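You operate a simulated robot arm through the tools that you are given. There is no shell and no other tool.

Carry out the task below with a simulated robot arm. There is one attempt and no reset: what you move stays moved.

Task
Take the spacer and the bracket out of the cube printer and put them in the dark parts tray.
Fine: switch off before the doors are opened, doors shut again; the plate stays on the bed.

The check looks at the end state, three seconds after you hand in, the way a careful person would. Anything else that was tipped, shoved, dropped, spilled or broken makes it a failure.

Robot
A 7-joint arm with a two-finger parallel gripper, fixed in place. Base frame: the origin is at the foot of the arm, x ahead of it, y to its left, z up. Readings come in mm, degrees, newtons and seconds.
With the tool pointing down near the work surface it reaches from about 380 to 760 mm from the base axis. Its first joint turns from -143.0 to 143.0 degrees. Payload 3 kg.
The TCP is the grasp point between the finger pads, 30 mm short of the fingertips. In the tool frame z runs along the fingers and y along their closing line. Largest opening 110 mm; finger width 20, thickness 10; the body of the gripper, 48 by 112 mm, starts 55 mm behind the TCP.
Orientation is that of the tool frame in the base frame, as a unit quaternion [x, y, z, w]. With the fingers straight down and closing along the base's y, the tool's x points along the base's -x, its y along +y and its z along -z.

Tools
- The arm moves only by the tool move_arm. Its argument "moves" is a list of rows, each an object of numbers (a shift or turn left out is 0, a gripper value left out holds the last): "dx", "dy", "dz": the shift along the base's x, y, z in mm; "rx", "ry", "rz": the turn, a rotation vector about the base's x, y, z in degrees. In form: [{"dx": .., "dy": .., "dz": .., "rx": .., "ry": .., "rz": ..}, ...]. A call has 1 to 20 rows; each row is the pose to reach, as a shift and turn from the pose commanded when the call began. "fingers" is the closure in counts, from 0 (fully open) to 255 (shut), set as the call begins (left out, the last holds). A row lasts 0.2 s, in which the tool goes at most 50 mm and 8.6 degrees; a call with a longer step from one row to the next is refused whole, and so is a gripper value outside its range. Where a pose cannot be reached the arm comes as near as it can. A force on the tool above 90 N (or 10 N above the force at the start of the call, whichever is more), or a blocked arm, ends the call early, and 0.2 s more pass. The fingers move at their own pace (about 108 mm/s each) and stop on an object; they squeeze with about 43 N. The grip force told is the motor's: it shows also when the fingers shut on nothing. Time passes only in rows, and 0.2 s behind the last, so rows that repeat a pose let the fingers close. It gives the time, the measured TCP pose, the force on the tool (base axes), the opening and the grip force at its end, in the units of the frame above (readings bear some noise), with the torque about the TCP (base axes, N m) and any sound that the robot's microphone picked up, and new pictures: "pictures" is both (left out), scene, wrist or none.
- Cameras (640 x 400 px; columns grow to the right, rows downward): "scene" is fixed at [47, -649.4, 1657.9]; the picture's right is [0.27, -0.96, 0.00], its down [-0.55, -0.15, -0.82] and it looks along [0.79, 0.22, -0.57] (base axes); focal length 321 px, centre (320, 200). "wrist" rides on the gripper at [72, 17, -103] in the tool frame; the picture's right is [-0.23, 0.97, 0.00], its down [-0.76, -0.18, -0.62] and it looks along [-0.61, -0.14, 0.78] (tool axes); focal length 222 px, centre (320, 200). There is no depth. A picture from a camera that has moved, and an enlarged one, comes with that camera's place and axes in the base frame and with its lens.
- slide_trunk(by): slides the trunk up (or, below 0, down) by that many mm; the arm rides with it, the base frame stays. It gives what a move gives, with no picture.
- inspect(camera, box): a new picture of the part [left, top, right, bottom] of that camera's present view, enlarged. It takes no simulated time.
- hand_in(): hands the job in; it is judged then, once.

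Places have to be worked out from the pictures, the camera data and where the tool is seen. Open the gripper and draw the arm clear of the work before you hand the job in, unless the task says otherwise.

The tools are called by a JSON object that holds its "api" and its "payload". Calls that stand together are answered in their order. move_arm: Moves the arm, as the interface text tells. Its arguments: {"type":"object","properties":{"moves":{"type":"array","items":{"type":"object","properties":{"dx":{"type":"number"},"dy":{"type":"number"},"dz":{"type":"number"},"rx":{"type":"number"},"ry":{"type":"number"},"rz":{"type":"number"}}}},"fingers":{"type":"number"},"pictures":{"type":"string","enum":["both","scene","wrist","none"]}},"required":["moves"]} The other tools are called the same way: slide_trunk (by) slides the trunk up or down; inspect (camera, box) takes an enlarged picture of a part of a camera's view; hand_in () hands the job in.

At the start:

```text
time: 0.0
ee_pos: [745.9, -154.6, 1264.9]
tcp_rot: [0.0, 1.0, 0.0, 0.0]
contact_force: [-0.4, 0.3, -0.1]
moment: [0.0, -0.02, 0.0]
finger_gap: 109.9
grip_force: 0.1
trunk travel left (down, up): [-800.0, 90.0]
```

scene: 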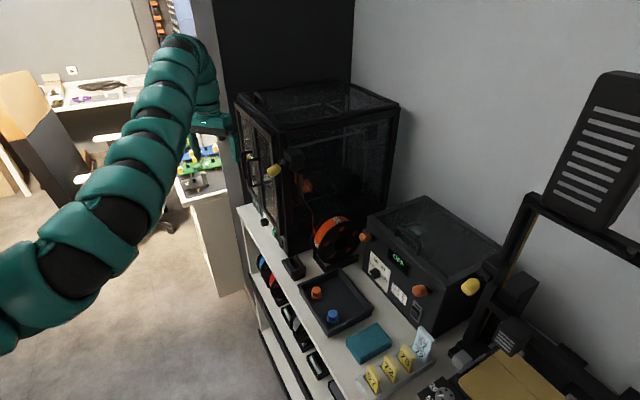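
wrist: 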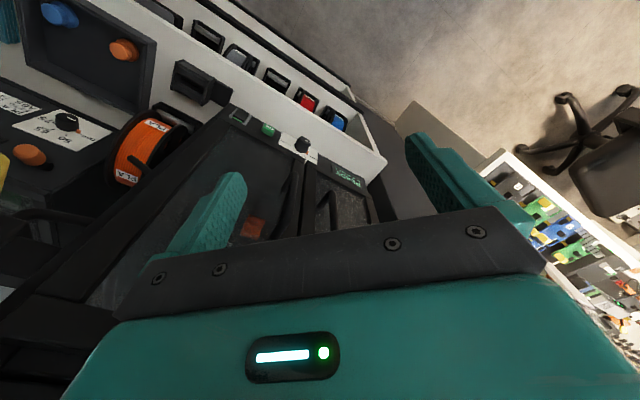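

The scene shows a cube-shaped enclosed printer with glass doors, a dark tray with an orange and a blue part, and other devices. I start by enlarging parts of both views, before moving anything.

{"api": "inspect", "payload": {"camera": "scene", "box": [220, 70, 420, 270]}}

{"api": "inspect", "payload": {"camera": "scene", "box": [220, 200, 520, 400]}}

{"api": "inspect", "payload": {"camera": "wrist", "box": [0, 0, 400, 250]}}

{"api": "inspect", "payload": {"camera": "wrist", "box": [200, 80, 420, 260]}}

```text
2.00 times, centred on (320, 170) of scene
camera zoom: at [47.0, -649.4, 1657.9], right [0.27, -0.96, 0.0], down [-0.55, -0.15, -0.82], along [0.79, 0.22, -0.57], focal length 642 px, centre (320, 260)
```

zoom: 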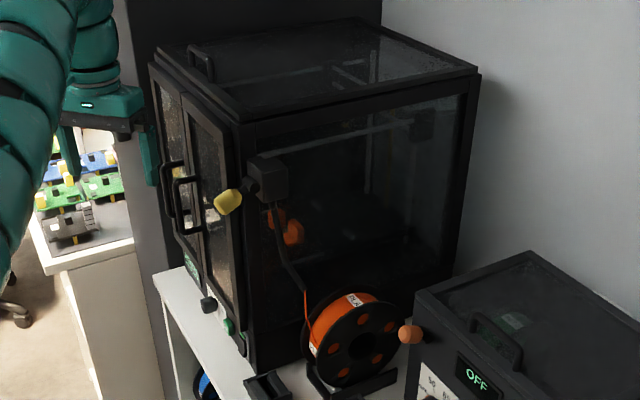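

```text
2.00 times, centred on (370, 300) of scene
camera zoom: at [47.0, -649.4, 1657.9], right [0.27, -0.96, 0.0], down [-0.55, -0.15, -0.82], along [0.79, 0.22, -0.57], focal length 642 px, centre (220, 0)
```

zoom: 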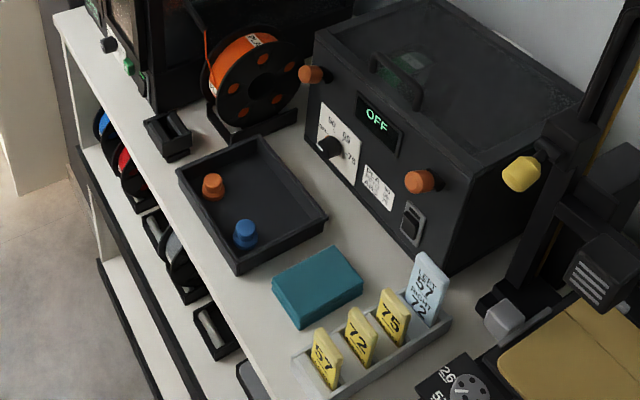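

```text
1.60 times, centred on (200, 125) of wrist
camera zoom: at [672.7, -138.7, 1368.7], right [0.23, 0.97, 0.0], down [0.76, -0.18, 0.62], along [0.61, -0.14, -0.78], focal length 355 px, centre (512, 320)
```

zoom: 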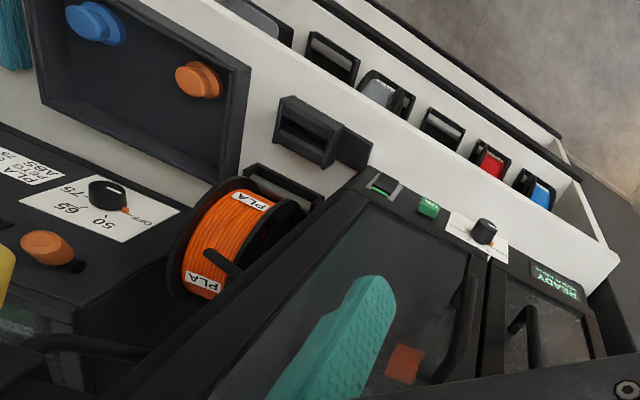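

```text
2.22 times, centred on (310, 170) of wrist
camera zoom: at [672.7, -138.7, 1368.7], right [0.23, 0.97, 0.0], down [0.76, -0.18, 0.62], along [0.61, -0.14, -0.78], focal length 494 px, centre (342, 267)
```

zoom: 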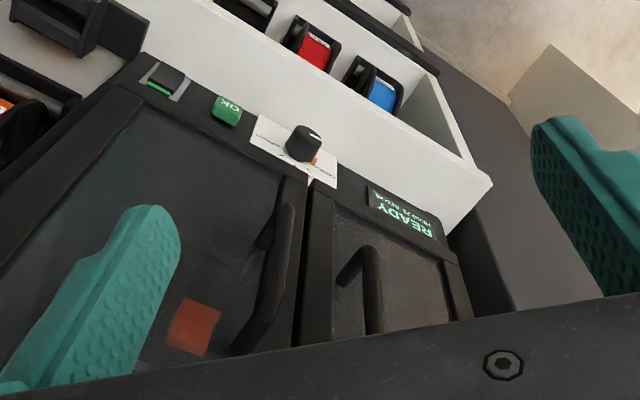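

Matching the knob, OK button and tray parts in both pictures puts the printer front near (860, -230), facing about (-0.7, +0.7), with the knob at z≈938 and the tray around (615, -535). I back the arm off and turn the wrist camera to look straight at the printer's front.

{"api": "move_arm", "payload": {"moves": [{"dx": -23, "dy": 27, "dz": 0, "rx": -1.96, "ry": -4.74, "rz": -5.39}, {"dx": -46, "dy": 54, "dz": 0, "rx": -3.93, "ry": -9.48, "rz": -10.78}, {"dx": -70, "dy": 80, "dz": 0, "rx": -5.89, "ry": -14.2, "rz": -16.2}, {"dx": -93, "dy": 107, "dz": 0, "rx": -7.85, "ry": -18.95, "rz": -21.55}, {"dx": -116, "dy": 134, "dz": 0, "rx": -9.8, "ry": -23.7, "rz": -26.9}, {"dx": -140, "dy": 160, "dz": 0, "rx": -11.8, "ry": -28.4, "rz": -32.3}, {"dx": -163, "dy": 187, "dz": 0, "rx": -13.7, "ry": -33.2, "rz": -37.7}, {"dx": -186, "dy": 214, "dz": 0, "rx": -15.7, "ry": -37.9, "rz": -43.1}]}}

```text
time: 1.8
ee_pos: [672.2, 125.3, 1228.7]
tcp_rot: [0.369, 0.864, -0.14, 0.312]
contact_force: [-3.0, 7.7, -0.1]
moment: [-0.46, -0.18, -0.17]
finger_gap: 109.9
grip_force: 0.1
out of reach, approached as far as the arm can: row 2, 3, 4, 5, 6, 7, 8
trunk travel left (down, up): [-800.0, 90.0]
camera wrist: at [601.2, 223.4, 1260.1], right [0.83, 0.55, 0.14], down [0.0, -0.25, 0.97], along [0.56, -0.8, -0.21], focal length 222 px, centre (320, 200)
```

scene: 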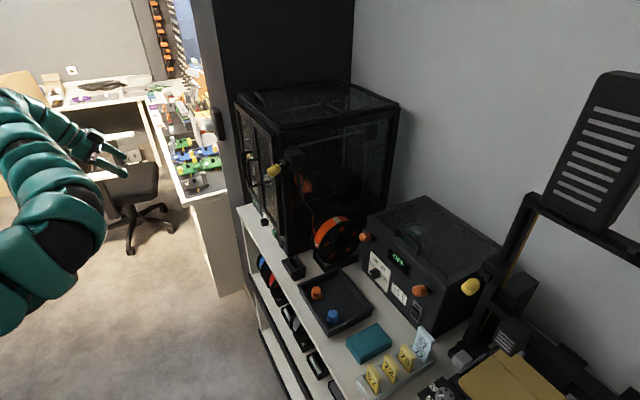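
wrist: 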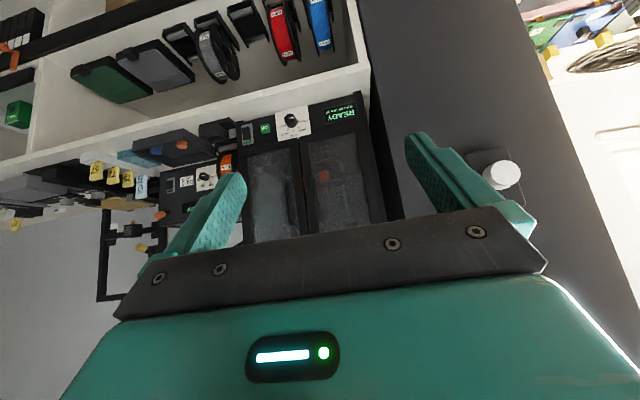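

The arm stopped at (672, 125), but the wrist camera now sees the front panel and the doors upside down. I enlarge those parts.

{"api": "inspect", "payload": {"camera": "wrist", "box": [225, 90, 385, 190]}}

{"api": "inspect", "payload": {"camera": "wrist", "box": [235, 140, 395, 240]}}

{"api": "inspect", "payload": {"camera": "scene", "box": [230, 130, 390, 230]}}

{"api": "inspect", "payload": {"camera": "scene", "box": [230, 200, 390, 300]}}

```text
4.00 times, centred on (305, 140) of wrist
camera zoom: at [601.2, 223.4, 1260.1], right [0.83, 0.55, 0.14], down [0.0, -0.25, 0.97], along [0.56, -0.8, -0.21], focal length 888 px, centre (380, 440)
```

zoom: 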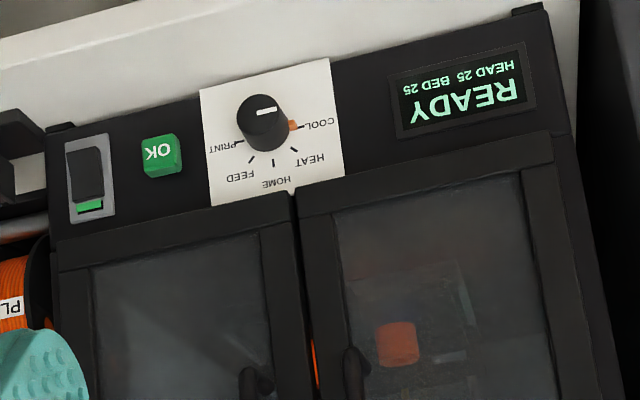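

```text
4.00 times, centred on (315, 190) of wrist
camera zoom: at [601.2, 223.4, 1260.1], right [0.83, 0.55, 0.14], down [0.0, -0.25, 0.97], along [0.56, -0.8, -0.21], focal length 888 px, centre (340, 240)
```

zoom: 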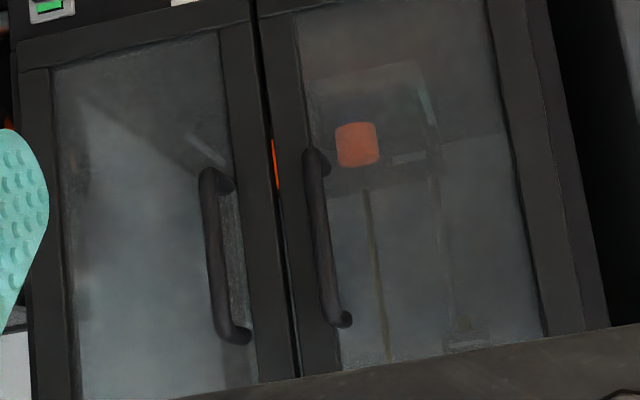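

```text
4.00 times, centred on (310, 180) of scene
camera zoom: at [47.0, -649.4, 1657.9], right [0.27, -0.96, 0.0], down [-0.55, -0.15, -0.82], along [0.79, 0.22, -0.57], focal length 1284 px, centre (360, 280)
```

zoom: 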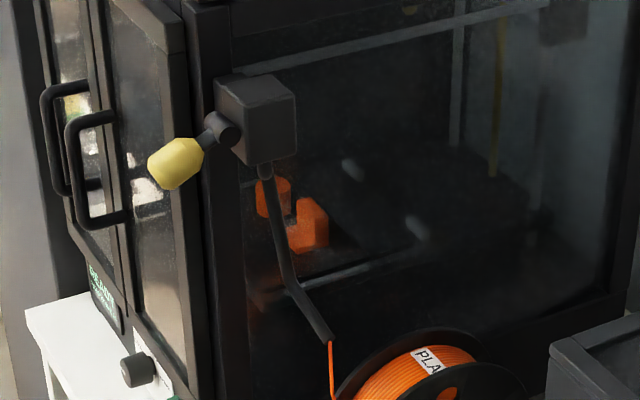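

```text
4.00 times, centred on (310, 250) of scene
camera zoom: at [47.0, -649.4, 1657.9], right [0.27, -0.96, 0.0], down [-0.55, -0.15, -0.82], along [0.79, 0.22, -0.57], focal length 1284 px, centre (360, 0)
```

zoom: 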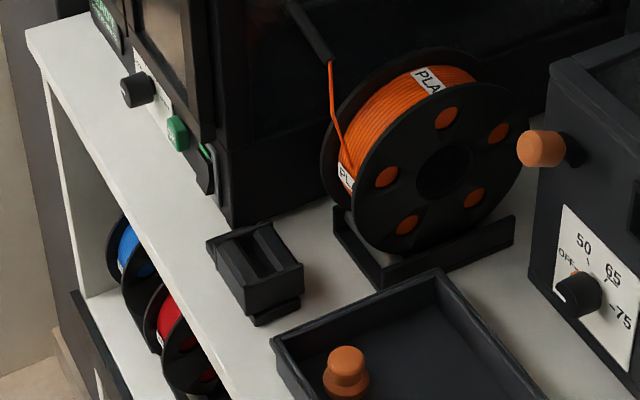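

Triangulated so far, along a front line running at about 44°:
- Rocker switch: (773, -315, 942)
- Door handle bars: about (816, -210) and (862, -166), z 1110–1200
- Orange cylinder (spacer): about (998, -301, 1045)
- Second orange part: near (955, -342)

I compare the printer's rocker with the dryer's rocker, which shows OFF, and look again at the parts.

{"api": "inspect", "payload": {"camera": "scene", "box": [380, 280, 440, 330]}}

{"api": "inspect", "payload": {"camera": "wrist", "box": [230, 110, 290, 150]}}

{"api": "inspect", "payload": {"camera": "scene", "box": [280, 160, 340, 200]}}

{"api": "inspect", "payload": {"camera": "wrist", "box": [290, 150, 350, 200]}}

{"api": "inspect", "payload": {"camera": "scene", "box": [255, 235, 295, 265]}}

```text
8.00 times, centred on (410, 305) of scene
camera zoom: at [47.0, -649.4, 1657.9], right [0.27, -0.96, 0.0], down [-0.55, -0.15, -0.82], along [0.79, 0.22, -0.57], focal length 2568 px, centre (-400, -640)
```

zoom: 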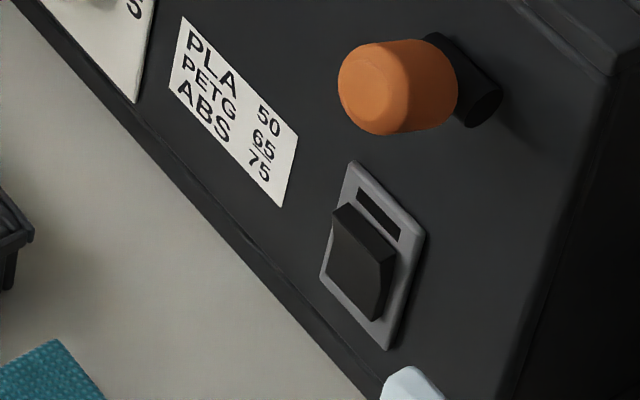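

```text
10.00 times, centred on (260, 130) of wrist
camera zoom: at [601.2, 223.4, 1260.1], right [0.83, 0.55, 0.14], down [0.0, -0.25, 0.97], along [0.56, -0.8, -0.21], focal length 2221 px, centre (920, 900)
```

zoom: 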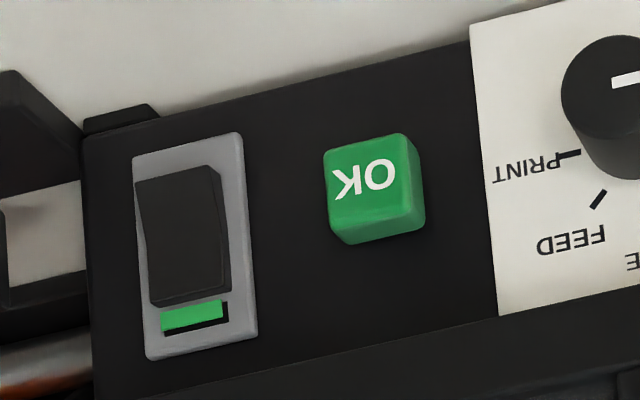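

```text
10.00 times, centred on (310, 180) of scene
camera zoom: at [47.0, -649.4, 1657.9], right [0.27, -0.96, 0.0], down [-0.55, -0.15, -0.82], along [0.79, 0.22, -0.57], focal length 3210 px, centre (420, 400)
```

zoom: 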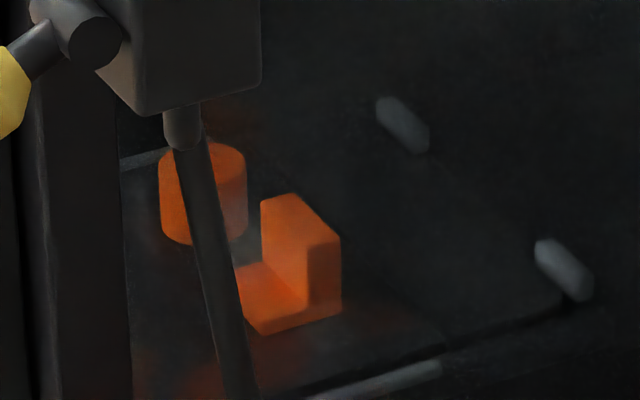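

```text
8.00 times, centred on (320, 175) of wrist
camera zoom: at [601.2, 223.4, 1260.1], right [0.83, 0.55, 0.14], down [0.0, -0.25, 0.97], along [0.56, -0.8, -0.21], focal length 1777 px, centre (320, 400)
```

zoom: 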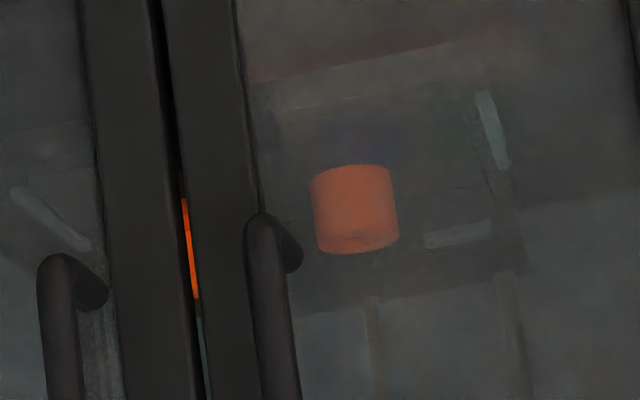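

```text
13.33 times, centred on (275, 250) of scene
camera zoom: at [47.0, -649.4, 1657.9], right [0.27, -0.96, 0.0], down [-0.55, -0.15, -0.82], along [0.79, 0.22, -0.57], focal length 4279 px, centre (920, -467)
```

zoom: 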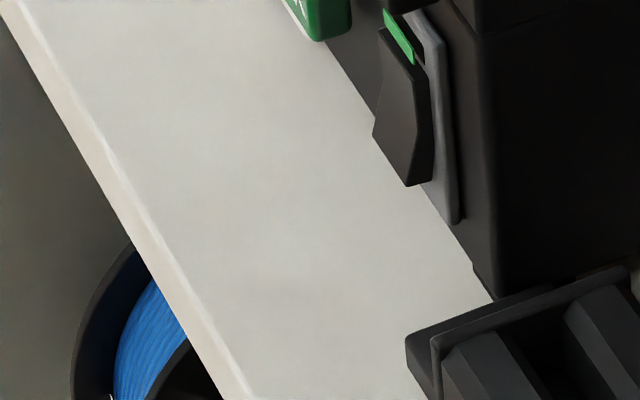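

Both rockers have the same design: the printer's lamp above its rocker is green (on), so I expect pressing the lower half to turn it off. I would rather have the camera above the gripper, so I test rolling the tool about its own axis while moving to a freer spot in front of the printer.

{"api": "move_arm", "payload": {"moves": [{"dx": 13, "dy": 0, "dz": -12, "rx": -3.64, "ry": 3.64, "rz": 6.13}, {"dx": 26, "dy": 0, "dz": -23, "rx": -7.27, "ry": 7.27, "rz": 12.26}, {"dx": 39, "dy": 0, "dz": -35, "rx": -10.9, "ry": 10.9, "rz": 18.4}, {"dx": 52, "dy": 0, "dz": -46, "rx": -14.5, "ry": 14.5, "rz": 24.5}, {"dx": 65, "dy": 0, "dz": -58, "rx": -18.2, "ry": 18.2, "rz": 30.6}, {"dx": 78, "dy": 0, "dz": -69, "rx": -21.8, "ry": 21.8, "rz": 36.8}, {"dx": 91, "dy": 0, "dz": -81, "rx": -25.5, "ry": 25.5, "rz": 42.9}, {"dx": 104, "dy": 0, "dz": -92, "rx": -29.1, "ry": 29.1, "rz": 49.0}, {"dx": 117, "dy": 0, "dz": -104, "rx": -32.7, "ry": 32.7, "rz": 55.2}, {"dx": 130, "dy": 0, "dz": -115, "rx": -36.4, "ry": 36.4, "rz": 61.3}], "pictures": "scene"}}

```text
time: 4.0
ee_pos: [754.8, 142.5, 1105.5]
tcp_rot: [-0.283, 0.896, -0.304, 0.158]
contact_force: [0.2, -0.2, -0.2]
moment: [0.03, 0.01, 0.06]
finger_gap: 109.8
grip_force: 0.0
out of reach, approached as far as the arm can: row 10
trunk travel left (down, up): [-800.0, 90.0]
```

scene: 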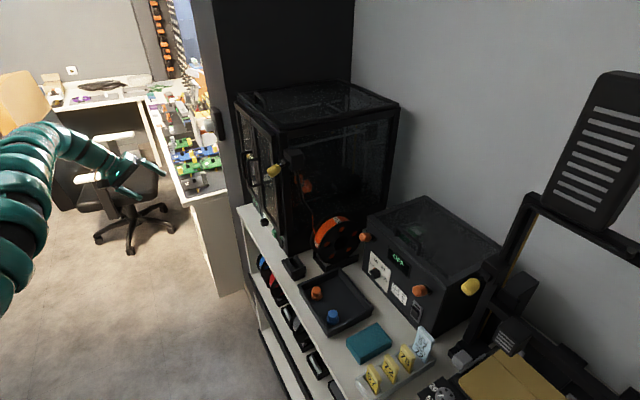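

Rolling works (only the last row was position-limited), and the tool axis is still pointed at the printer. I roll another 100° to bring the camera on top, drawing in a little at the same time.

{"api": "move_arm", "payload": {"moves": [{"dx": -5, "dy": -7, "dz": 4, "rx": -3.79, "ry": 3.79, "rz": 6.38}, {"dx": -9, "dy": -14, "dz": 8, "rx": -7.58, "ry": 7.58, "rz": 12.77}, {"dx": -14, "dy": -20, "dz": 11, "rx": -11.4, "ry": 11.4, "rz": 19.15}, {"dx": -18, "dy": -27, "dz": 15, "rx": -15.2, "ry": 15.2, "rz": 25.5}, {"dx": -23, "dy": -34, "dz": 19, "rx": -19.0, "ry": 19.0, "rz": 31.9}, {"dx": -27, "dy": -41, "dz": 23, "rx": -22.75, "ry": 22.75, "rz": 38.3}, {"dx": -32, "dy": -48, "dz": 26, "rx": -26.5, "ry": 26.5, "rz": 44.7}, {"dx": -37, "dy": -55, "dz": 30, "rx": -30.3, "ry": 30.3, "rz": 51.1}, {"dx": -41, "dy": -61, "dz": 34, "rx": -34.1, "ry": 34.1, "rz": 57.5}, {"dx": -46, "dy": -68, "dz": 38, "rx": -37.9, "ry": 37.9, "rz": 63.8}, {"dx": -50, "dy": -75, "dz": 41, "rx": -41.7, "ry": 41.7, "rz": 70.2}, {"dx": -55, "dy": -82, "dz": 45, "rx": -45.5, "ry": 45.5, "rz": 76.6}]}}

```text
time: 6.6
ee_pos: [715.3, 73.7, 1148.4]
tcp_rot: [0.869, -0.358, 0.316, 0.132]
contact_force: [0.6, -0.5, 0.5]
moment: [-0.01, 0.02, -0.01]
finger_gap: 109.7
grip_force: 0.1
out of reach, approached as far as the arm can: row 10, 11, 12
trunk travel left (down, up): [-800.0, 90.0]
camera wrist: at [696.4, 68.3, 1273.7], right [-0.81, -0.57, -0.14], down [-0.57, 0.82, -0.01], along [0.12, 0.07, -0.99], focal length 222 px, centre (320, 200)
```

scene: 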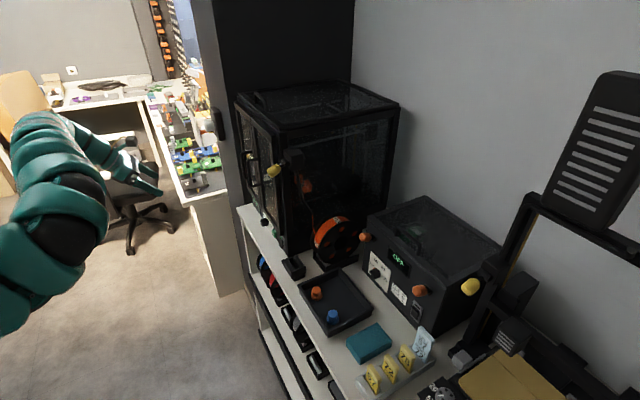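
wrist: 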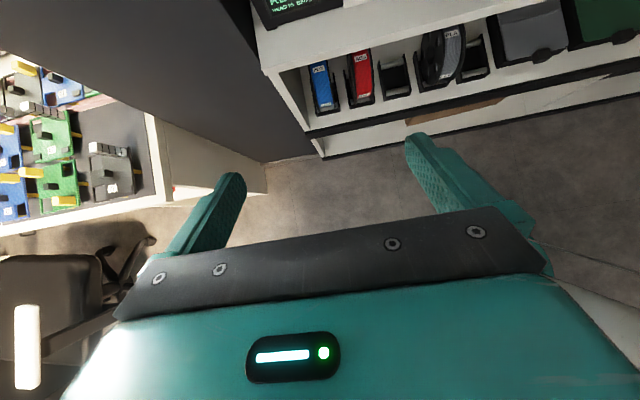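

The camera is now on top. I close the fingers and move to a point about 70 mm in front of the rocker switch, pitched 25° down, so I can check the alignment in the wrist camera before pressing.

{"api": "move_arm", "payload": {"fingers": 255, "moves": [{"dx": -1, "dy": -32, "dz": -21, "rx": -1.8, "ry": -1.8}, {"dx": -2, "dy": -64, "dz": -43, "rx": -3.5, "ry": -3.5}, {"dx": -3, "dy": -96, "dz": -64, "rx": -5.3, "ry": -5.3}, {"dx": -4, "dy": -128, "dz": -85, "rx": -7.1, "ry": -7.1}, {"dx": -5, "dy": -160, "dz": -106, "rx": -8.8, "ry": -8.9}, {"dx": -7, "dy": -191, "dz": -128, "rx": -10.6, "ry": -10.6}, {"dx": -8, "dy": -223, "dz": -149, "rx": -12.4, "ry": -12.4}, {"dx": -9, "dy": -255, "dz": -170, "rx": -14.1, "ry": -14.2}, {"dx": -10, "dy": -287, "dz": -192, "rx": -15.9, "ry": -16}, {"dx": -11, "dy": -319, "dz": -213, "rx": -17.65, "ry": -17.75}, {"dx": -11, "dy": -319, "dz": -213, "rx": -17.65, "ry": -17.75}]}}

```text
time: 9.0
ee_pos: [719.4, -240.2, 923.4]
tcp_rot: [0.778, -0.323, 0.498, 0.206]
contact_force: [-1.0, -0.6, -0.3]
moment: [-0.01, 0.01, -0.01]
finger_gap: 0.0
grip_force: 37.7
out of reach, approached as far as the arm can: row 1, 2, 3, 4, 5, 6, 7, 8, 9, 10, 11
trunk travel left (down, up): [-800.0, 90.0]
camera wrist: at [662.9, -210.1, 1032.1], right [-0.76, -0.62, -0.21], down [-0.5, 0.75, -0.43], along [0.42, -0.22, -0.88], focal length 222 px, centre (320, 200)
```

scene: 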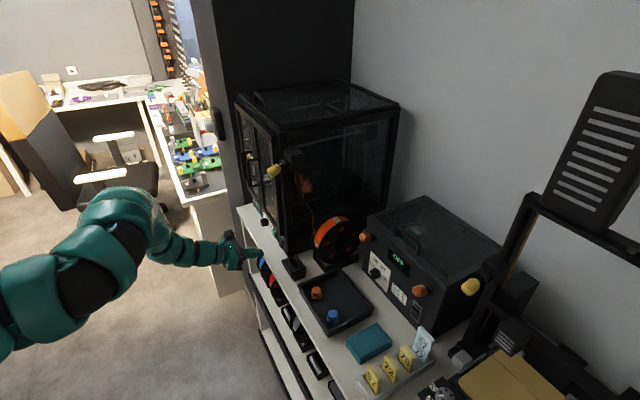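
wrist: 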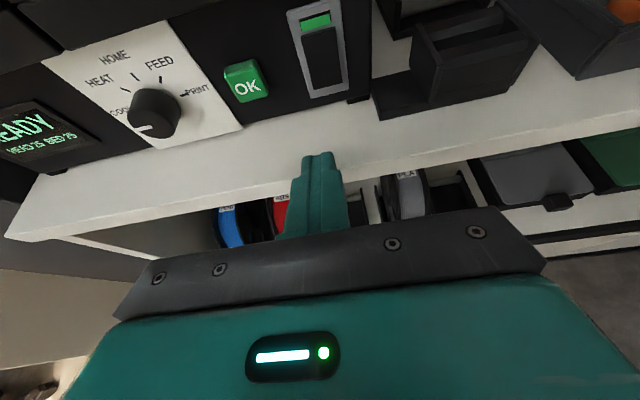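

The tool orientation is right, but the arm stops about 15 mm off the asked position. The wrist view puts the rocker at (773, -314) with its body from z 921 to 957, and my fingertips at about (739, -260, 911). I align with the rocker's lower half, still 40 mm out.

{"api": "move_arm", "payload": {"moves": [{"dx": 3, "dy": -13, "dz": 11}, {"dx": 6, "dy": -26, "dz": 11}, {"dx": 6, "dy": -26, "dz": 11}], "pictures": "wrist"}}

```text
time: 9.8
ee_pos: [730.6, -267.3, 932.8]
tcp_rot: [0.779, -0.322, 0.498, 0.205]
contact_force: [-0.2, 0.0, -0.1]
moment: [0.0, 0.01, -0.03]
finger_gap: 0.1
grip_force: 37.7
out of reach, approached as far as the arm can: row 1, 2, 3
trunk travel left (down, up): [-800.0, 90.0]
camera wrist: at [673.4, -235.3, 1040.6], right [-0.76, -0.62, -0.21], down [-0.5, 0.75, -0.43], along [0.42, -0.22, -0.88], focal length 222 px, centre (320, 200)
```

wrist: 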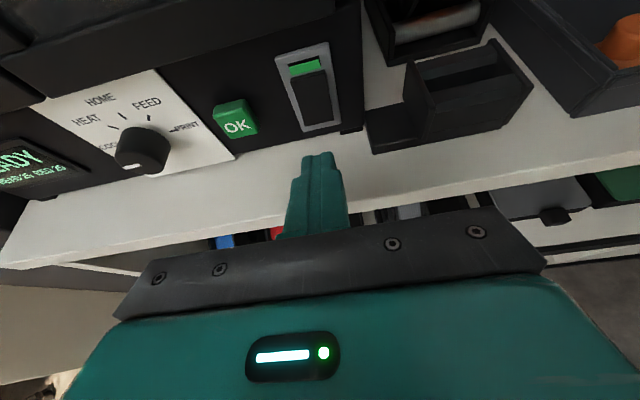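

The tip is aligned within 3 mm sideways of the rocker and 35 mm out, at the height of the lower half. I advance to just short of contact in small rows, then press gently.

{"api": "move_arm", "payload": {"moves": [{"dx": 6, "dy": -8, "dz": 1}, {"dx": 11, "dy": -14, "dz": 1}, {"dx": 16, "dy": -19, "dz": 1}, {"dx": 20, "dy": -23, "dz": 1}, {"dx": 20, "dy": -23, "dz": 1}], "pictures": "wrist"}}

```text
time: 11.0
ee_pos: [748.8, -289.5, 933.7]
tcp_rot: [0.779, -0.323, 0.496, 0.206]
contact_force: [-2.0, 1.2, -0.8]
moment: [0.04, -0.01, -0.02]
finger_gap: 0.1
grip_force: 38.0
trunk travel left (down, up): [-800.0, 90.0]
heard: click
camera wrist: at [692.4, -258.4, 1042.9], right [-0.76, -0.62, -0.21], down [-0.5, 0.75, -0.43], along [0.42, -0.22, -0.88], focal length 222 px, centre (320, 200)
```

wrist: 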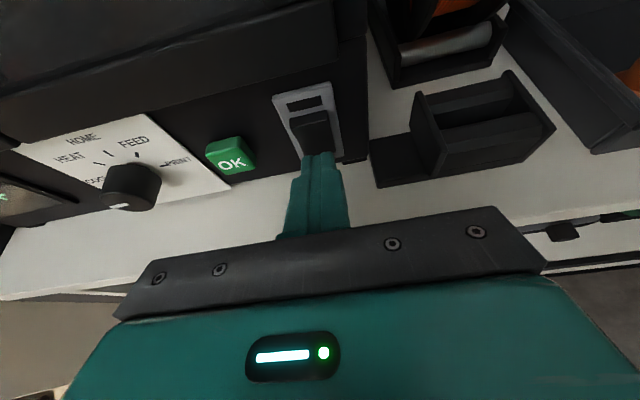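

A click was heard and the rocker's green lamp is out. I back straight out from the switch, then go up and away in front of the printer to check the display and prepare for the doors.

{"api": "move_arm", "payload": {"moves": [{"dx": -14, "dy": 15}, {"dx": -28, "dy": 29}, {"dx": -31, "dy": 54, "dz": 33, "rx": 1.8, "ry": 1.8}, {"dx": -33, "dy": 79, "dz": 67, "rx": 3.5, "ry": 3.5}, {"dx": -36, "dy": 104, "dz": 100, "rx": 5.3, "ry": 5.3}, {"dx": -38, "dy": 129, "dz": 133, "rx": 7, "ry": 7}, {"dx": -41, "dy": 154, "dz": 166, "rx": 8.8, "ry": 8.8}, {"dx": -44, "dy": 179, "dz": 200, "rx": 10.6, "ry": 10.6}, {"dx": -46, "dy": 204, "dz": 233, "rx": 12.3, "ry": 12.3}, {"dx": -49, "dy": 229, "dz": 266, "rx": 14.1, "ry": 14.1}], "pictures": "both"}}

```text
time: 13.2
ee_pos: [776.8, -13.0, 1197.2]
tcp_rot: [0.854, -0.352, 0.354, 0.148]
contact_force: [-0.1, 0.8, 0.7]
moment: [0.01, -0.03, -0.02]
finger_gap: 0.0
grip_force: 37.0
out of reach, approached as far as the arm can: row 2, 3, 4, 5, 6, 7, 8, 9, 10
trunk travel left (down, up): [-800.0, 90.0]
camera wrist: at [749.7, -11.1, 1322.4], right [-0.8, -0.58, -0.16], down [-0.57, 0.82, -0.1], along [0.19, 0.01, -0.98], focal length 222 px, centre (320, 200)
```

scene: 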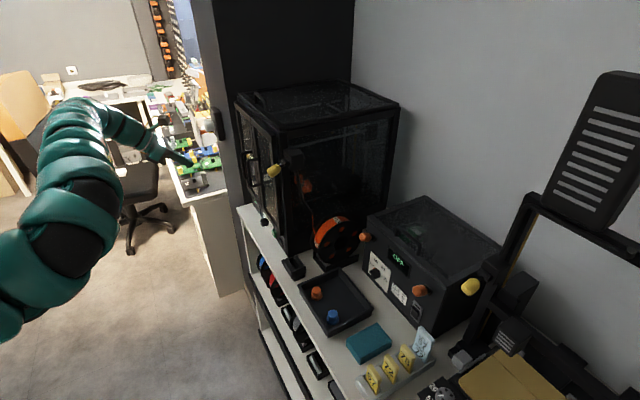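
wrist: 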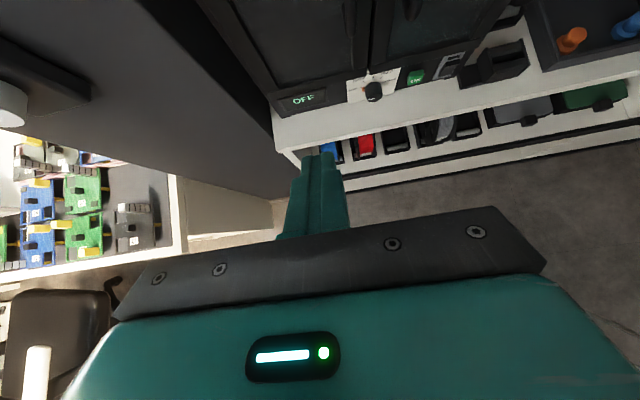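

The display now reads OFF, so the printer is switched off. The arm can't pull in close at this pitch with the trunk high, so I lower the trunk by 250 mm in the free space in front of the shelf.

{"api": "slide_trunk", "payload": {"by": -250}}

```text
time: 15.8
ee_pos: [778.6, -18.0, 946.5]
tcp_rot: [0.853, -0.354, 0.354, 0.148]
contact_force: [0.2, -0.1, -0.9]
moment: [0.0, 0.03, 0.04]
finger_gap: 0.3
grip_force: 37.5
trunk travel left (down, up): [-550.0, 340.0]
```

The trunk is down 250 mm. Next I raise the arm to a pre-grasp pose about 100 mm in front of the right door's handle, with the tool only 15° below horizontal and the fingers about 60 mm apart so they clear the neighbouring handle.

{"api": "move_arm", "payload": {"fingers": 116, "moves": [{"dx": -4, "dy": -15, "dz": 27, "rx": -2.65, "ry": -2.65}, {"dx": -8, "dy": -30, "dz": 54, "rx": -5.3, "ry": -5.3}, {"dx": -12, "dy": -45, "dz": 82, "rx": -8, "ry": -8}, {"dx": -16, "dy": -60, "dz": 109, "rx": -10.6, "ry": -10.6}, {"dx": -20, "dy": -75, "dz": 136, "rx": -13.3, "ry": -13.3}, {"dx": -24, "dy": -90, "dz": 163, "rx": -15.9, "ry": -15.9}, {"dx": -29, "dy": -105, "dz": 191, "rx": -18.6, "ry": -18.6}, {"dx": -33, "dy": -120, "dz": 218, "rx": -21.2, "ry": -21.2}, {"dx": -33, "dy": -120, "dz": 218, "rx": -21.2, "ry": -21.2}]}}

```text
time: 17.8
ee_pos: [803.3, -46.7, 1041.9]
tcp_rot: [0.807, -0.336, 0.447, 0.188]
contact_force: [0.7, 0.5, 0.2]
moment: [0.0, -0.02, 0.0]
finger_gap: 60.3
grip_force: 0.1
out of reach, approached as far as the arm can: row 1, 2, 3, 4, 5, 6, 7, 8, 9
trunk travel left (down, up): [-550.0, 340.0]
camera wrist: at [757.6, -24.4, 1157.3], right [-0.78, -0.6, -0.19], down [-0.53, 0.79, -0.32], along [0.34, -0.15, -0.93], focal length 222 px, centre (320, 200)
```

scene: 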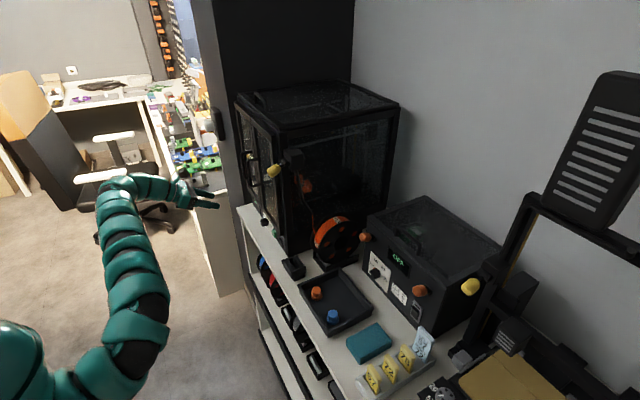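
wrist: 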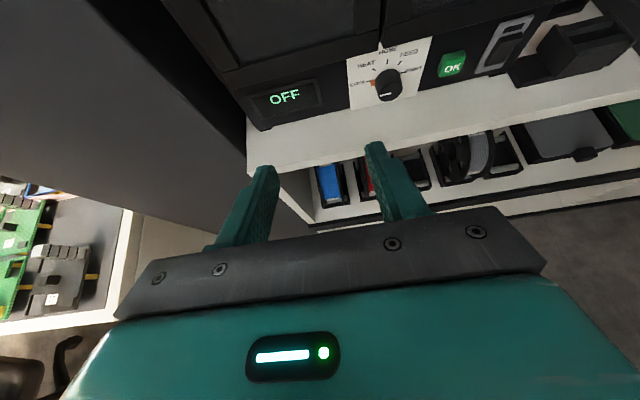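

The arm still can't rise into place: from the pictures the elbow is low and the shoulder seems to sit near z≈865, so the arm is folded too much. I lower the trunk another 200 mm so the arm works stretched upward; the space in front of the shelf is clear.

{"api": "slide_trunk", "payload": {"by": -200}}

```text
time: 19.9
ee_pos: [803.0, -46.9, 841.5]
tcp_rot: [0.807, -0.336, 0.447, 0.189]
contact_force: [1.3, 0.3, 0.6]
moment: [0.02, -0.05, 0.0]
finger_gap: 60.2
grip_force: 0.1
trunk travel left (down, up): [-350.0, 540.0]
```

Next I go up to the pre-grasp pose in front of the right handle at (746, -138, 1165).

{"api": "move_arm", "payload": {"moves": [{"dx": -6, "dy": -10, "dz": 36, "rx": -1.3, "ry": -1.3}, {"dx": -13, "dy": -20, "dz": 72, "rx": -2.7, "ry": -2.7}, {"dx": -19, "dy": -30, "dz": 108, "rx": -4, "ry": -4}, {"dx": -25, "dy": -40, "dz": 144, "rx": -5.3, "ry": -5.3}, {"dx": -32, "dy": -51, "dz": 180, "rx": -6.7, "ry": -6.7}, {"dx": -38, "dy": -61, "dz": 216, "rx": -8, "ry": -8}, {"dx": -44, "dy": -71, "dz": 251, "rx": -9.3, "ry": -9.3}, {"dx": -51, "dy": -81, "dz": 287, "rx": -10.7, "ry": -10.7}, {"dx": -57, "dy": -91, "dz": 323, "rx": -12, "ry": -12}, {"dx": -57, "dy": -91, "dz": 323, "rx": -12, "ry": -12}]}}

```text
time: 22.1
ee_pos: [748.2, -136.2, 1164.8]
tcp_rot: [0.733, -0.304, 0.562, 0.235]
contact_force: [-0.1, 0.0, -0.1]
moment: [0.0, 0.0, -0.01]
finger_gap: 60.1
grip_force: 0.1
trunk travel left (down, up): [-350.0, 540.0]
camera wrist: at [679.0, -92.0, 1261.3], right [-0.73, -0.64, -0.22], down [-0.44, 0.69, -0.57], along [0.52, -0.33, -0.79], focal length 222 px, centre (320, 200)
```

scene: 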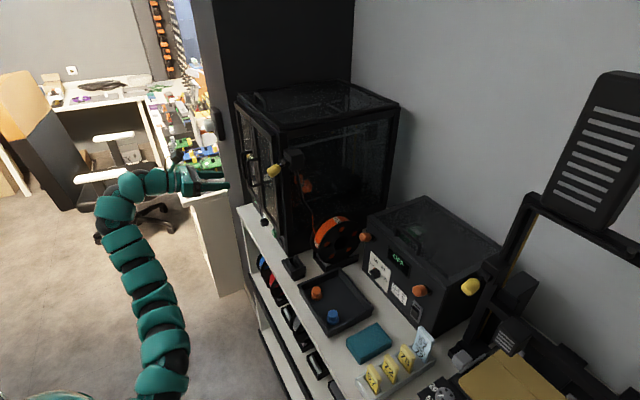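
wrist: 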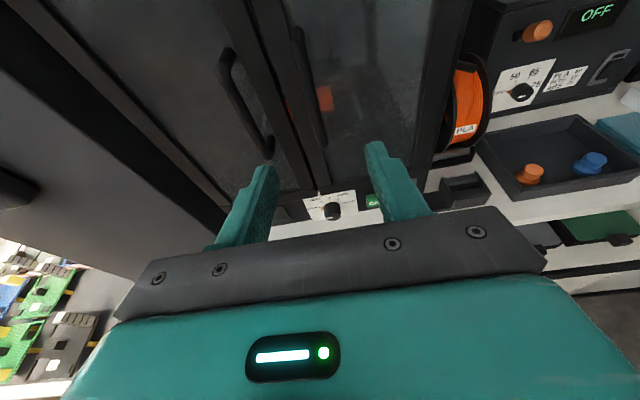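

The pose is reached exactly now that the trunk is lower. I zoom in on the handles to refine where the right bar is relative to the fingers.

{"api": "inspect", "payload": {"camera": "wrist", "box": [200, 0, 440, 200]}}

{"api": "inspect", "payload": {"camera": "scene", "box": [160, 100, 320, 220]}}

```text
2.00 times, centred on (320, 100) of wrist
camera zoom: at [679.0, -92.0, 1261.3], right [-0.73, -0.64, -0.22], down [-0.44, 0.69, -0.57], along [0.52, -0.33, -0.79], focal length 444 px, centre (320, 400)
```

zoom: 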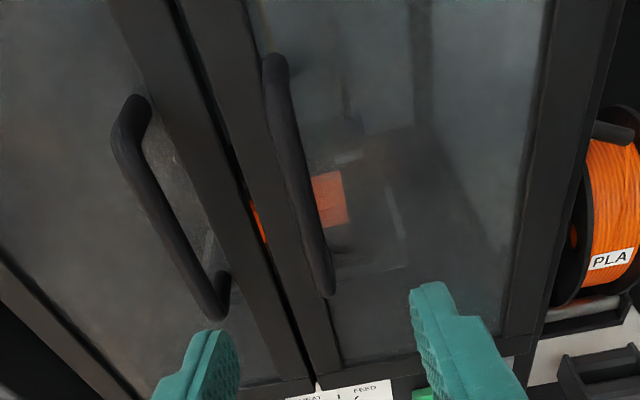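

```text
3.33 times, centred on (240, 160) of scene
camera zoom: at [47.0, -649.4, 1657.9], right [0.27, -0.96, 0.0], down [-0.55, -0.15, -0.82], along [0.79, 0.22, -0.57], focal length 1070 px, centre (587, 333)
```

zoom: 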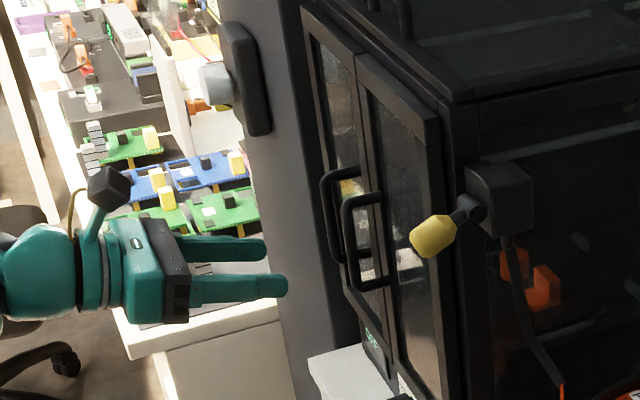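

The bar of the right door's handle comes out at (817, -206), z 1120–1205, and the tool axis already points straight at it. I advance 88 mm so the bar sits between the pads.

{"api": "move_arm", "payload": {"moves": [{"dx": 15, "dy": -15.5}, {"dx": 30, "dy": -31}, {"dx": 46, "dy": -46.5}, {"dx": 61.5, "dy": -62.4}, {"dx": 61.5, "dy": -62.4}]}}

```text
time: 23.4
ee_pos: [809.0, -200.8, 1164.6]
tcp_rot: [0.732, -0.305, 0.562, 0.235]
contact_force: [-0.6, 0.0, 0.2]
moment: [0.03, -0.04, 0.02]
finger_gap: 60.0
grip_force: 0.1
trunk travel left (down, up): [-350.0, 540.0]
camera wrist: at [739.9, -155.7, 1261.4], right [-0.73, -0.64, -0.22], down [-0.44, 0.69, -0.57], along [0.52, -0.33, -0.79], focal length 222 px, centre (320, 200)
```

scene: 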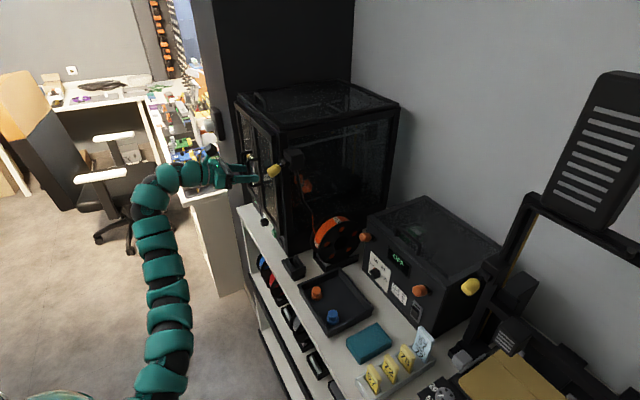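
wrist: 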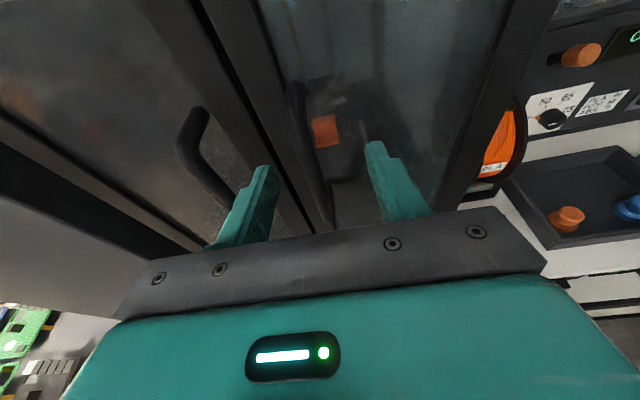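

The right handle bar is between the two fingers and clear of the left door's handle. I close the gripper on it.

{"api": "move_arm", "payload": {"fingers": 255, "moves": [{"dx": 0}, {"dx": 0}, {"dx": 0}, {"dx": 0}], "pictures": "wrist"}}

```text
time: 24.4
ee_pos: [809.5, -197.3, 1165.2]
tcp_rot: [0.733, -0.303, 0.562, 0.234]
contact_force: [11.1, 10.0, 6.0]
moment: [0.1, -0.17, 0.24]
finger_gap: 10.6
grip_force: 44.5
trunk travel left (down, up): [-350.0, 540.0]
camera wrist: at [740.6, -152.5, 1261.4], right [-0.73, -0.65, -0.22], down [-0.44, 0.69, -0.58], along [0.52, -0.33, -0.79], focal length 222 px, centre (320, 200)
```

wrist: 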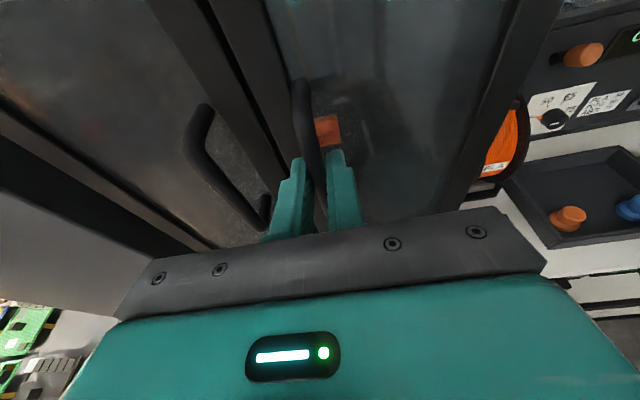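

The bar is gripped (10.6 mm). I pull the door open along an arc about its hinge (estimated at (753, -333)), turning the tool with it, and start with 10°.

{"api": "move_arm", "payload": {"moves": [{"dx": -5.9, "dy": 2.3, "rz": 2.5}, {"dx": -12, "dy": 4.4, "rz": 5}, {"dx": -18.2, "dy": 6.2, "rz": 7.5}, {"dx": -24.5, "dy": 7.8, "rz": 10}], "pictures": "wrist"}}

```text
time: 25.4
ee_pos: [784.9, -189.1, 1164.9]
tcp_rot: [0.755, -0.239, 0.581, 0.186]
contact_force: [3.3, 9.4, 7.4]
moment: [-0.17, -0.57, 0.11]
finger_gap: 10.4
grip_force: 45.7
trunk travel left (down, up): [-350.0, 540.0]
camera wrist: at [707.7, -158.1, 1261.3], right [-0.61, -0.76, -0.22], down [-0.55, 0.6, -0.58], along [0.57, -0.23, -0.79], focal length 222 px, centre (320, 200)
```

wrist: 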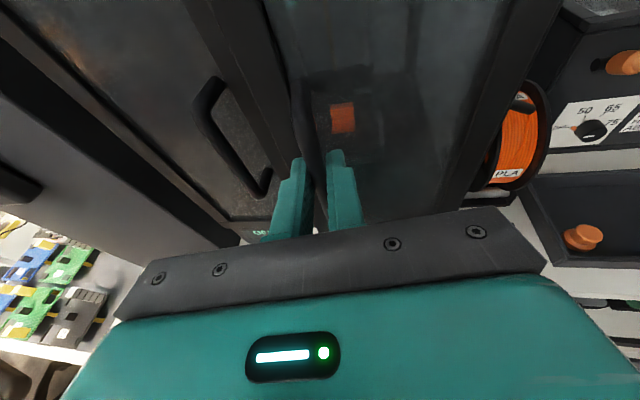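

Forces stay low and the gap is unchanged, so the door follows. I continue the arc to 50°.

{"api": "move_arm", "payload": {"moves": [{"dx": -12.6, "dy": 2.3, "rz": 5}, {"dx": -25.4, "dy": 3.4, "rz": 10}, {"dx": -38.3, "dy": 3.5, "rz": 15}, {"dx": -51.2, "dy": 2.4, "rz": 20}, {"dx": -63.8, "dy": 0.2, "rz": 25}, {"dx": -76.3, "dy": -3.1, "rz": 30}, {"dx": -88.4, "dy": -7.4, "rz": 35}, {"dx": -100.1, "dy": -12.8, "rz": 40}]}}

```text
time: 27.1
ee_pos: [692.7, -205.6, 1187.1]
tcp_rot: [0.794, 0.036, 0.606, -0.026]
contact_force: [-9.5, 20.4, -34.0]
moment: [0.11, 0.72, 0.19]
finger_gap: 10.7
grip_force: 45.3
out of reach, approached as far as the arm can: row 4, 5, 6, 7, 8
trunk travel left (down, up): [-350.0, 540.0]
camera wrist: at [615.6, -230.6, 1284.5], right [0.03, -0.98, -0.22], down [-0.81, 0.1, -0.57], along [0.58, 0.19, -0.79], focal length 222 px, centre (320, 200)
```

scene: 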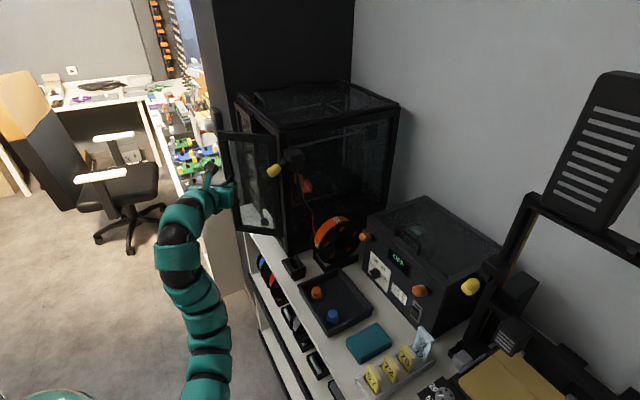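
wrist: 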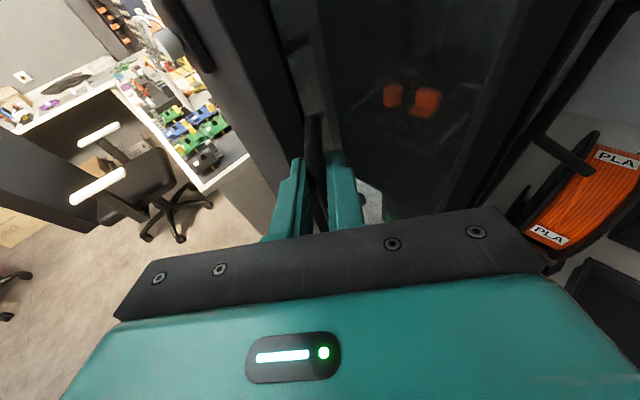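

The right door is about 50° open; the last rows hit a wrist limit and the grip slid up the bar a little. I release the bar and look before backing off.

{"api": "move_arm", "payload": {"fingers": 116, "moves": [{"dx": 0}, {"dx": 0}], "pictures": "wrist"}}

```text
time: 27.8
ee_pos: [692.4, -211.4, 1188.3]
tcp_rot: [0.793, 0.032, 0.607, -0.024]
contact_force: [0.1, 0.7, -1.7]
moment: [-0.01, 0.01, -0.03]
finger_gap: 60.0
grip_force: 0.0
trunk travel left (down, up): [-350.0, 540.0]
camera wrist: at [613.7, -235.6, 1285.7], right [0.02, -0.98, -0.22], down [-0.81, 0.11, -0.57], along [0.58, 0.19, -0.79], focal length 222 px, centre (320, 200)
```

wrist: 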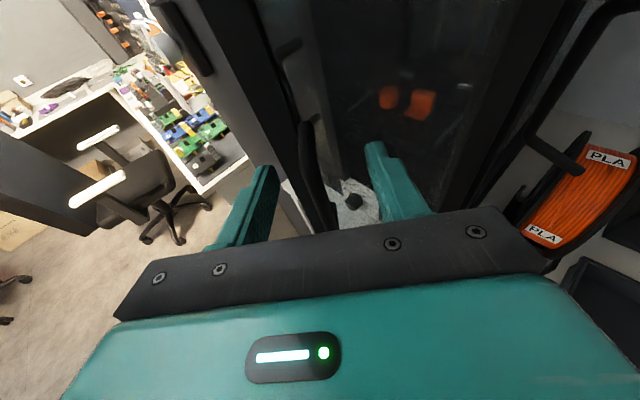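

The door stays where I left it. I back the fingers off the bar, turning the tool back toward the printer's normal direction as I go.

{"api": "move_arm", "payload": {"moves": [{"dx": -12, "dy": -1, "dz": 1}, {"dx": -25, "dy": -2, "dz": 1, "rz": -2}, {"dx": -40, "dy": -2, "dz": 0, "rz": -6}, {"dx": -55, "dy": 0, "dz": -2, "rz": -12}, {"dx": -66, "dy": 10, "dz": -5, "rz": -19}, {"dx": -70, "dy": 25, "dz": -8, "rz": -26}, {"dx": -70, "dy": 45, "dz": -12, "rz": -33}, {"dx": -60, "dy": 65, "dz": -15, "rz": -40}, {"dx": -45, "dy": 85, "dz": -18, "rz": -46}, {"dx": -25, "dy": 105, "dz": -20, "rz": -50}]}}

```text
time: 29.9
ee_pos: [667.7, -105.3, 1169.4]
tcp_rot: [0.731, -0.306, 0.562, 0.236]
contact_force: [-0.1, 0.7, -0.3]
moment: [-0.03, -0.01, 0.01]
finger_gap: 60.0
grip_force: 0.2
out of reach, approached as far as the arm can: row 1, 2, 3, 4, 5, 6, 7, 8
trunk travel left (down, up): [-350.0, 540.0]
camera wrist: at [597.8, -59.8, 1265.3], right [-0.73, -0.64, -0.22], down [-0.43, 0.69, -0.57], along [0.52, -0.33, -0.79], focal length 222 px, centre (320, 200)
```

scene: 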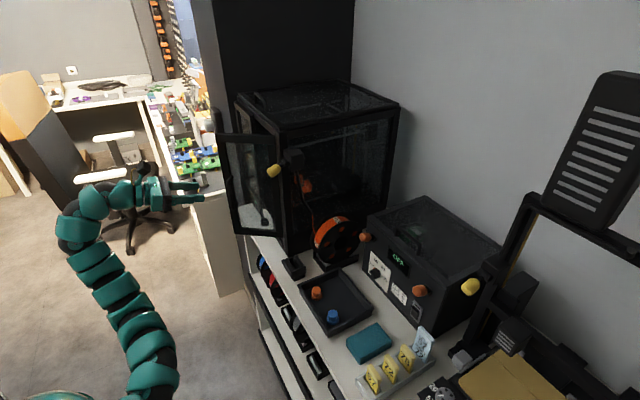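
wrist: 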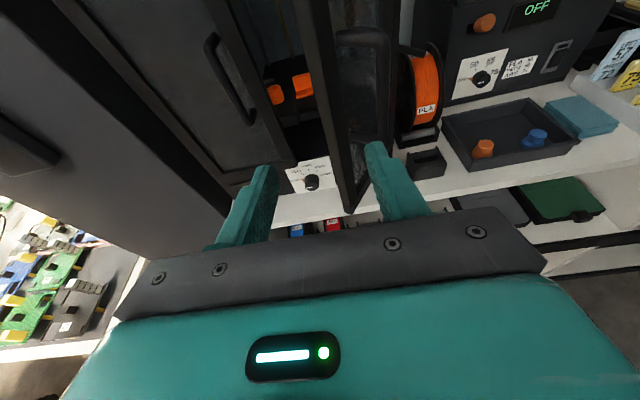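

The right door stands open and both orange parts are visible through the opening. I zoom in on them and on the door edge before pushing the door further.

{"api": "inspect", "payload": {"camera": "wrist", "box": [220, 40, 380, 160]}}

{"api": "inspect", "payload": {"camera": "scene", "box": [180, 90, 340, 250]}}

```text
3.33 times, centred on (300, 100) of wrist
camera zoom: at [597.8, -59.8, 1265.3], right [-0.73, -0.64, -0.22], down [-0.43, 0.69, -0.57], along [0.52, -0.33, -0.79], focal length 740 px, centre (387, 533)
```

zoom: 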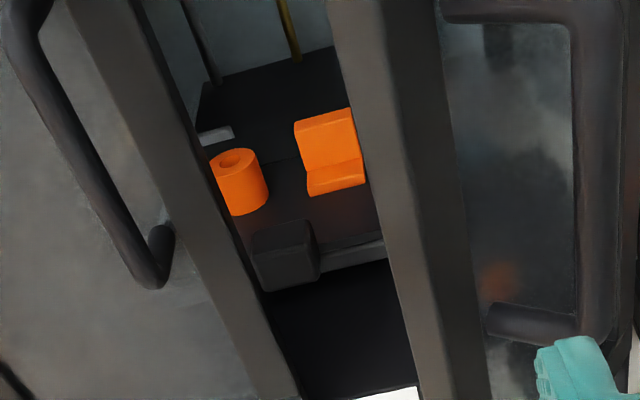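

```text
2.50 times, centred on (260, 170) of scene
camera zoom: at [47.0, -649.4, 1657.9], right [0.27, -0.96, 0.0], down [-0.55, -0.15, -0.82], along [0.79, 0.22, -0.57], focal length 802 px, centre (470, 275)
```

zoom: 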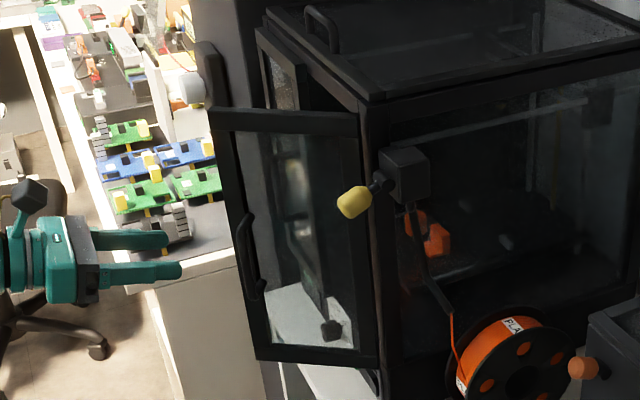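

I can tell the parts apart: the spacer is the tube at about (999, -303) and the bracket is the L at about (958, -346). A dark block sits at the front edge of the bed between them. I close the fingers and bring the tip around the door's free edge to its inner side.

{"api": "move_arm", "payload": {"fingers": 255, "moves": [{"dx": 16, "dy": 15.5}, {"dx": 32.3, "dy": 31.3}, {"dx": 48, "dy": 15}, {"dx": 63, "dy": 0}, {"dx": 78, "dy": -16}, {"dx": 94.2, "dy": -32.7}, {"dx": 94.2, "dy": -32.7}]}}

```text
time: 31.6
ee_pos: [763.5, -137.1, 1167.6]
tcp_rot: [0.732, -0.306, 0.561, 0.235]
contact_force: [-0.3, -0.4, -0.1]
moment: [0.0, 0.0, -0.03]
finger_gap: 0.0
grip_force: 38.0
trunk travel left (down, up): [-350.0, 540.0]
camera wrist: at [695.0, -92.2, 1263.4], right [-0.73, -0.64, -0.22], down [-0.44, 0.69, -0.57], along [0.52, -0.33, -0.79], focal length 222 px, centre (320, 200)
```

scene: 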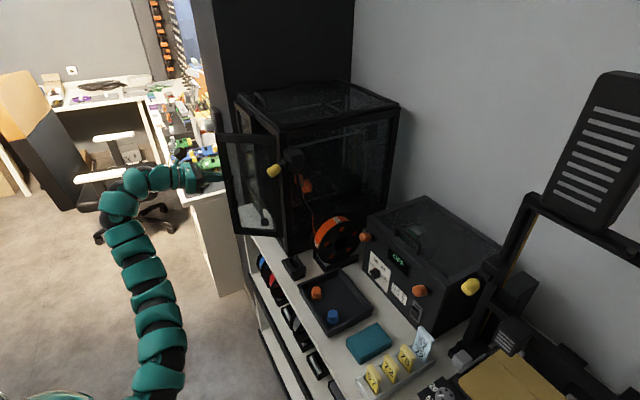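
wrist: 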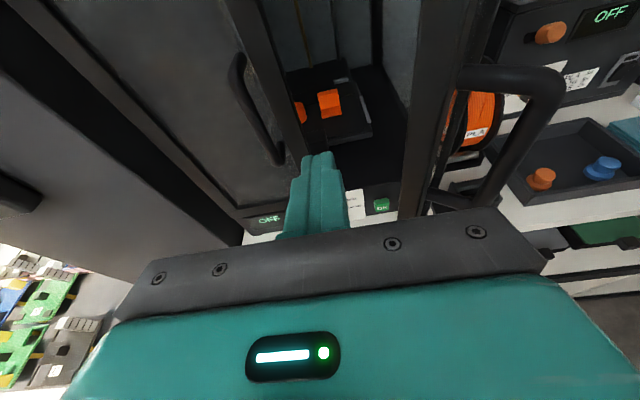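

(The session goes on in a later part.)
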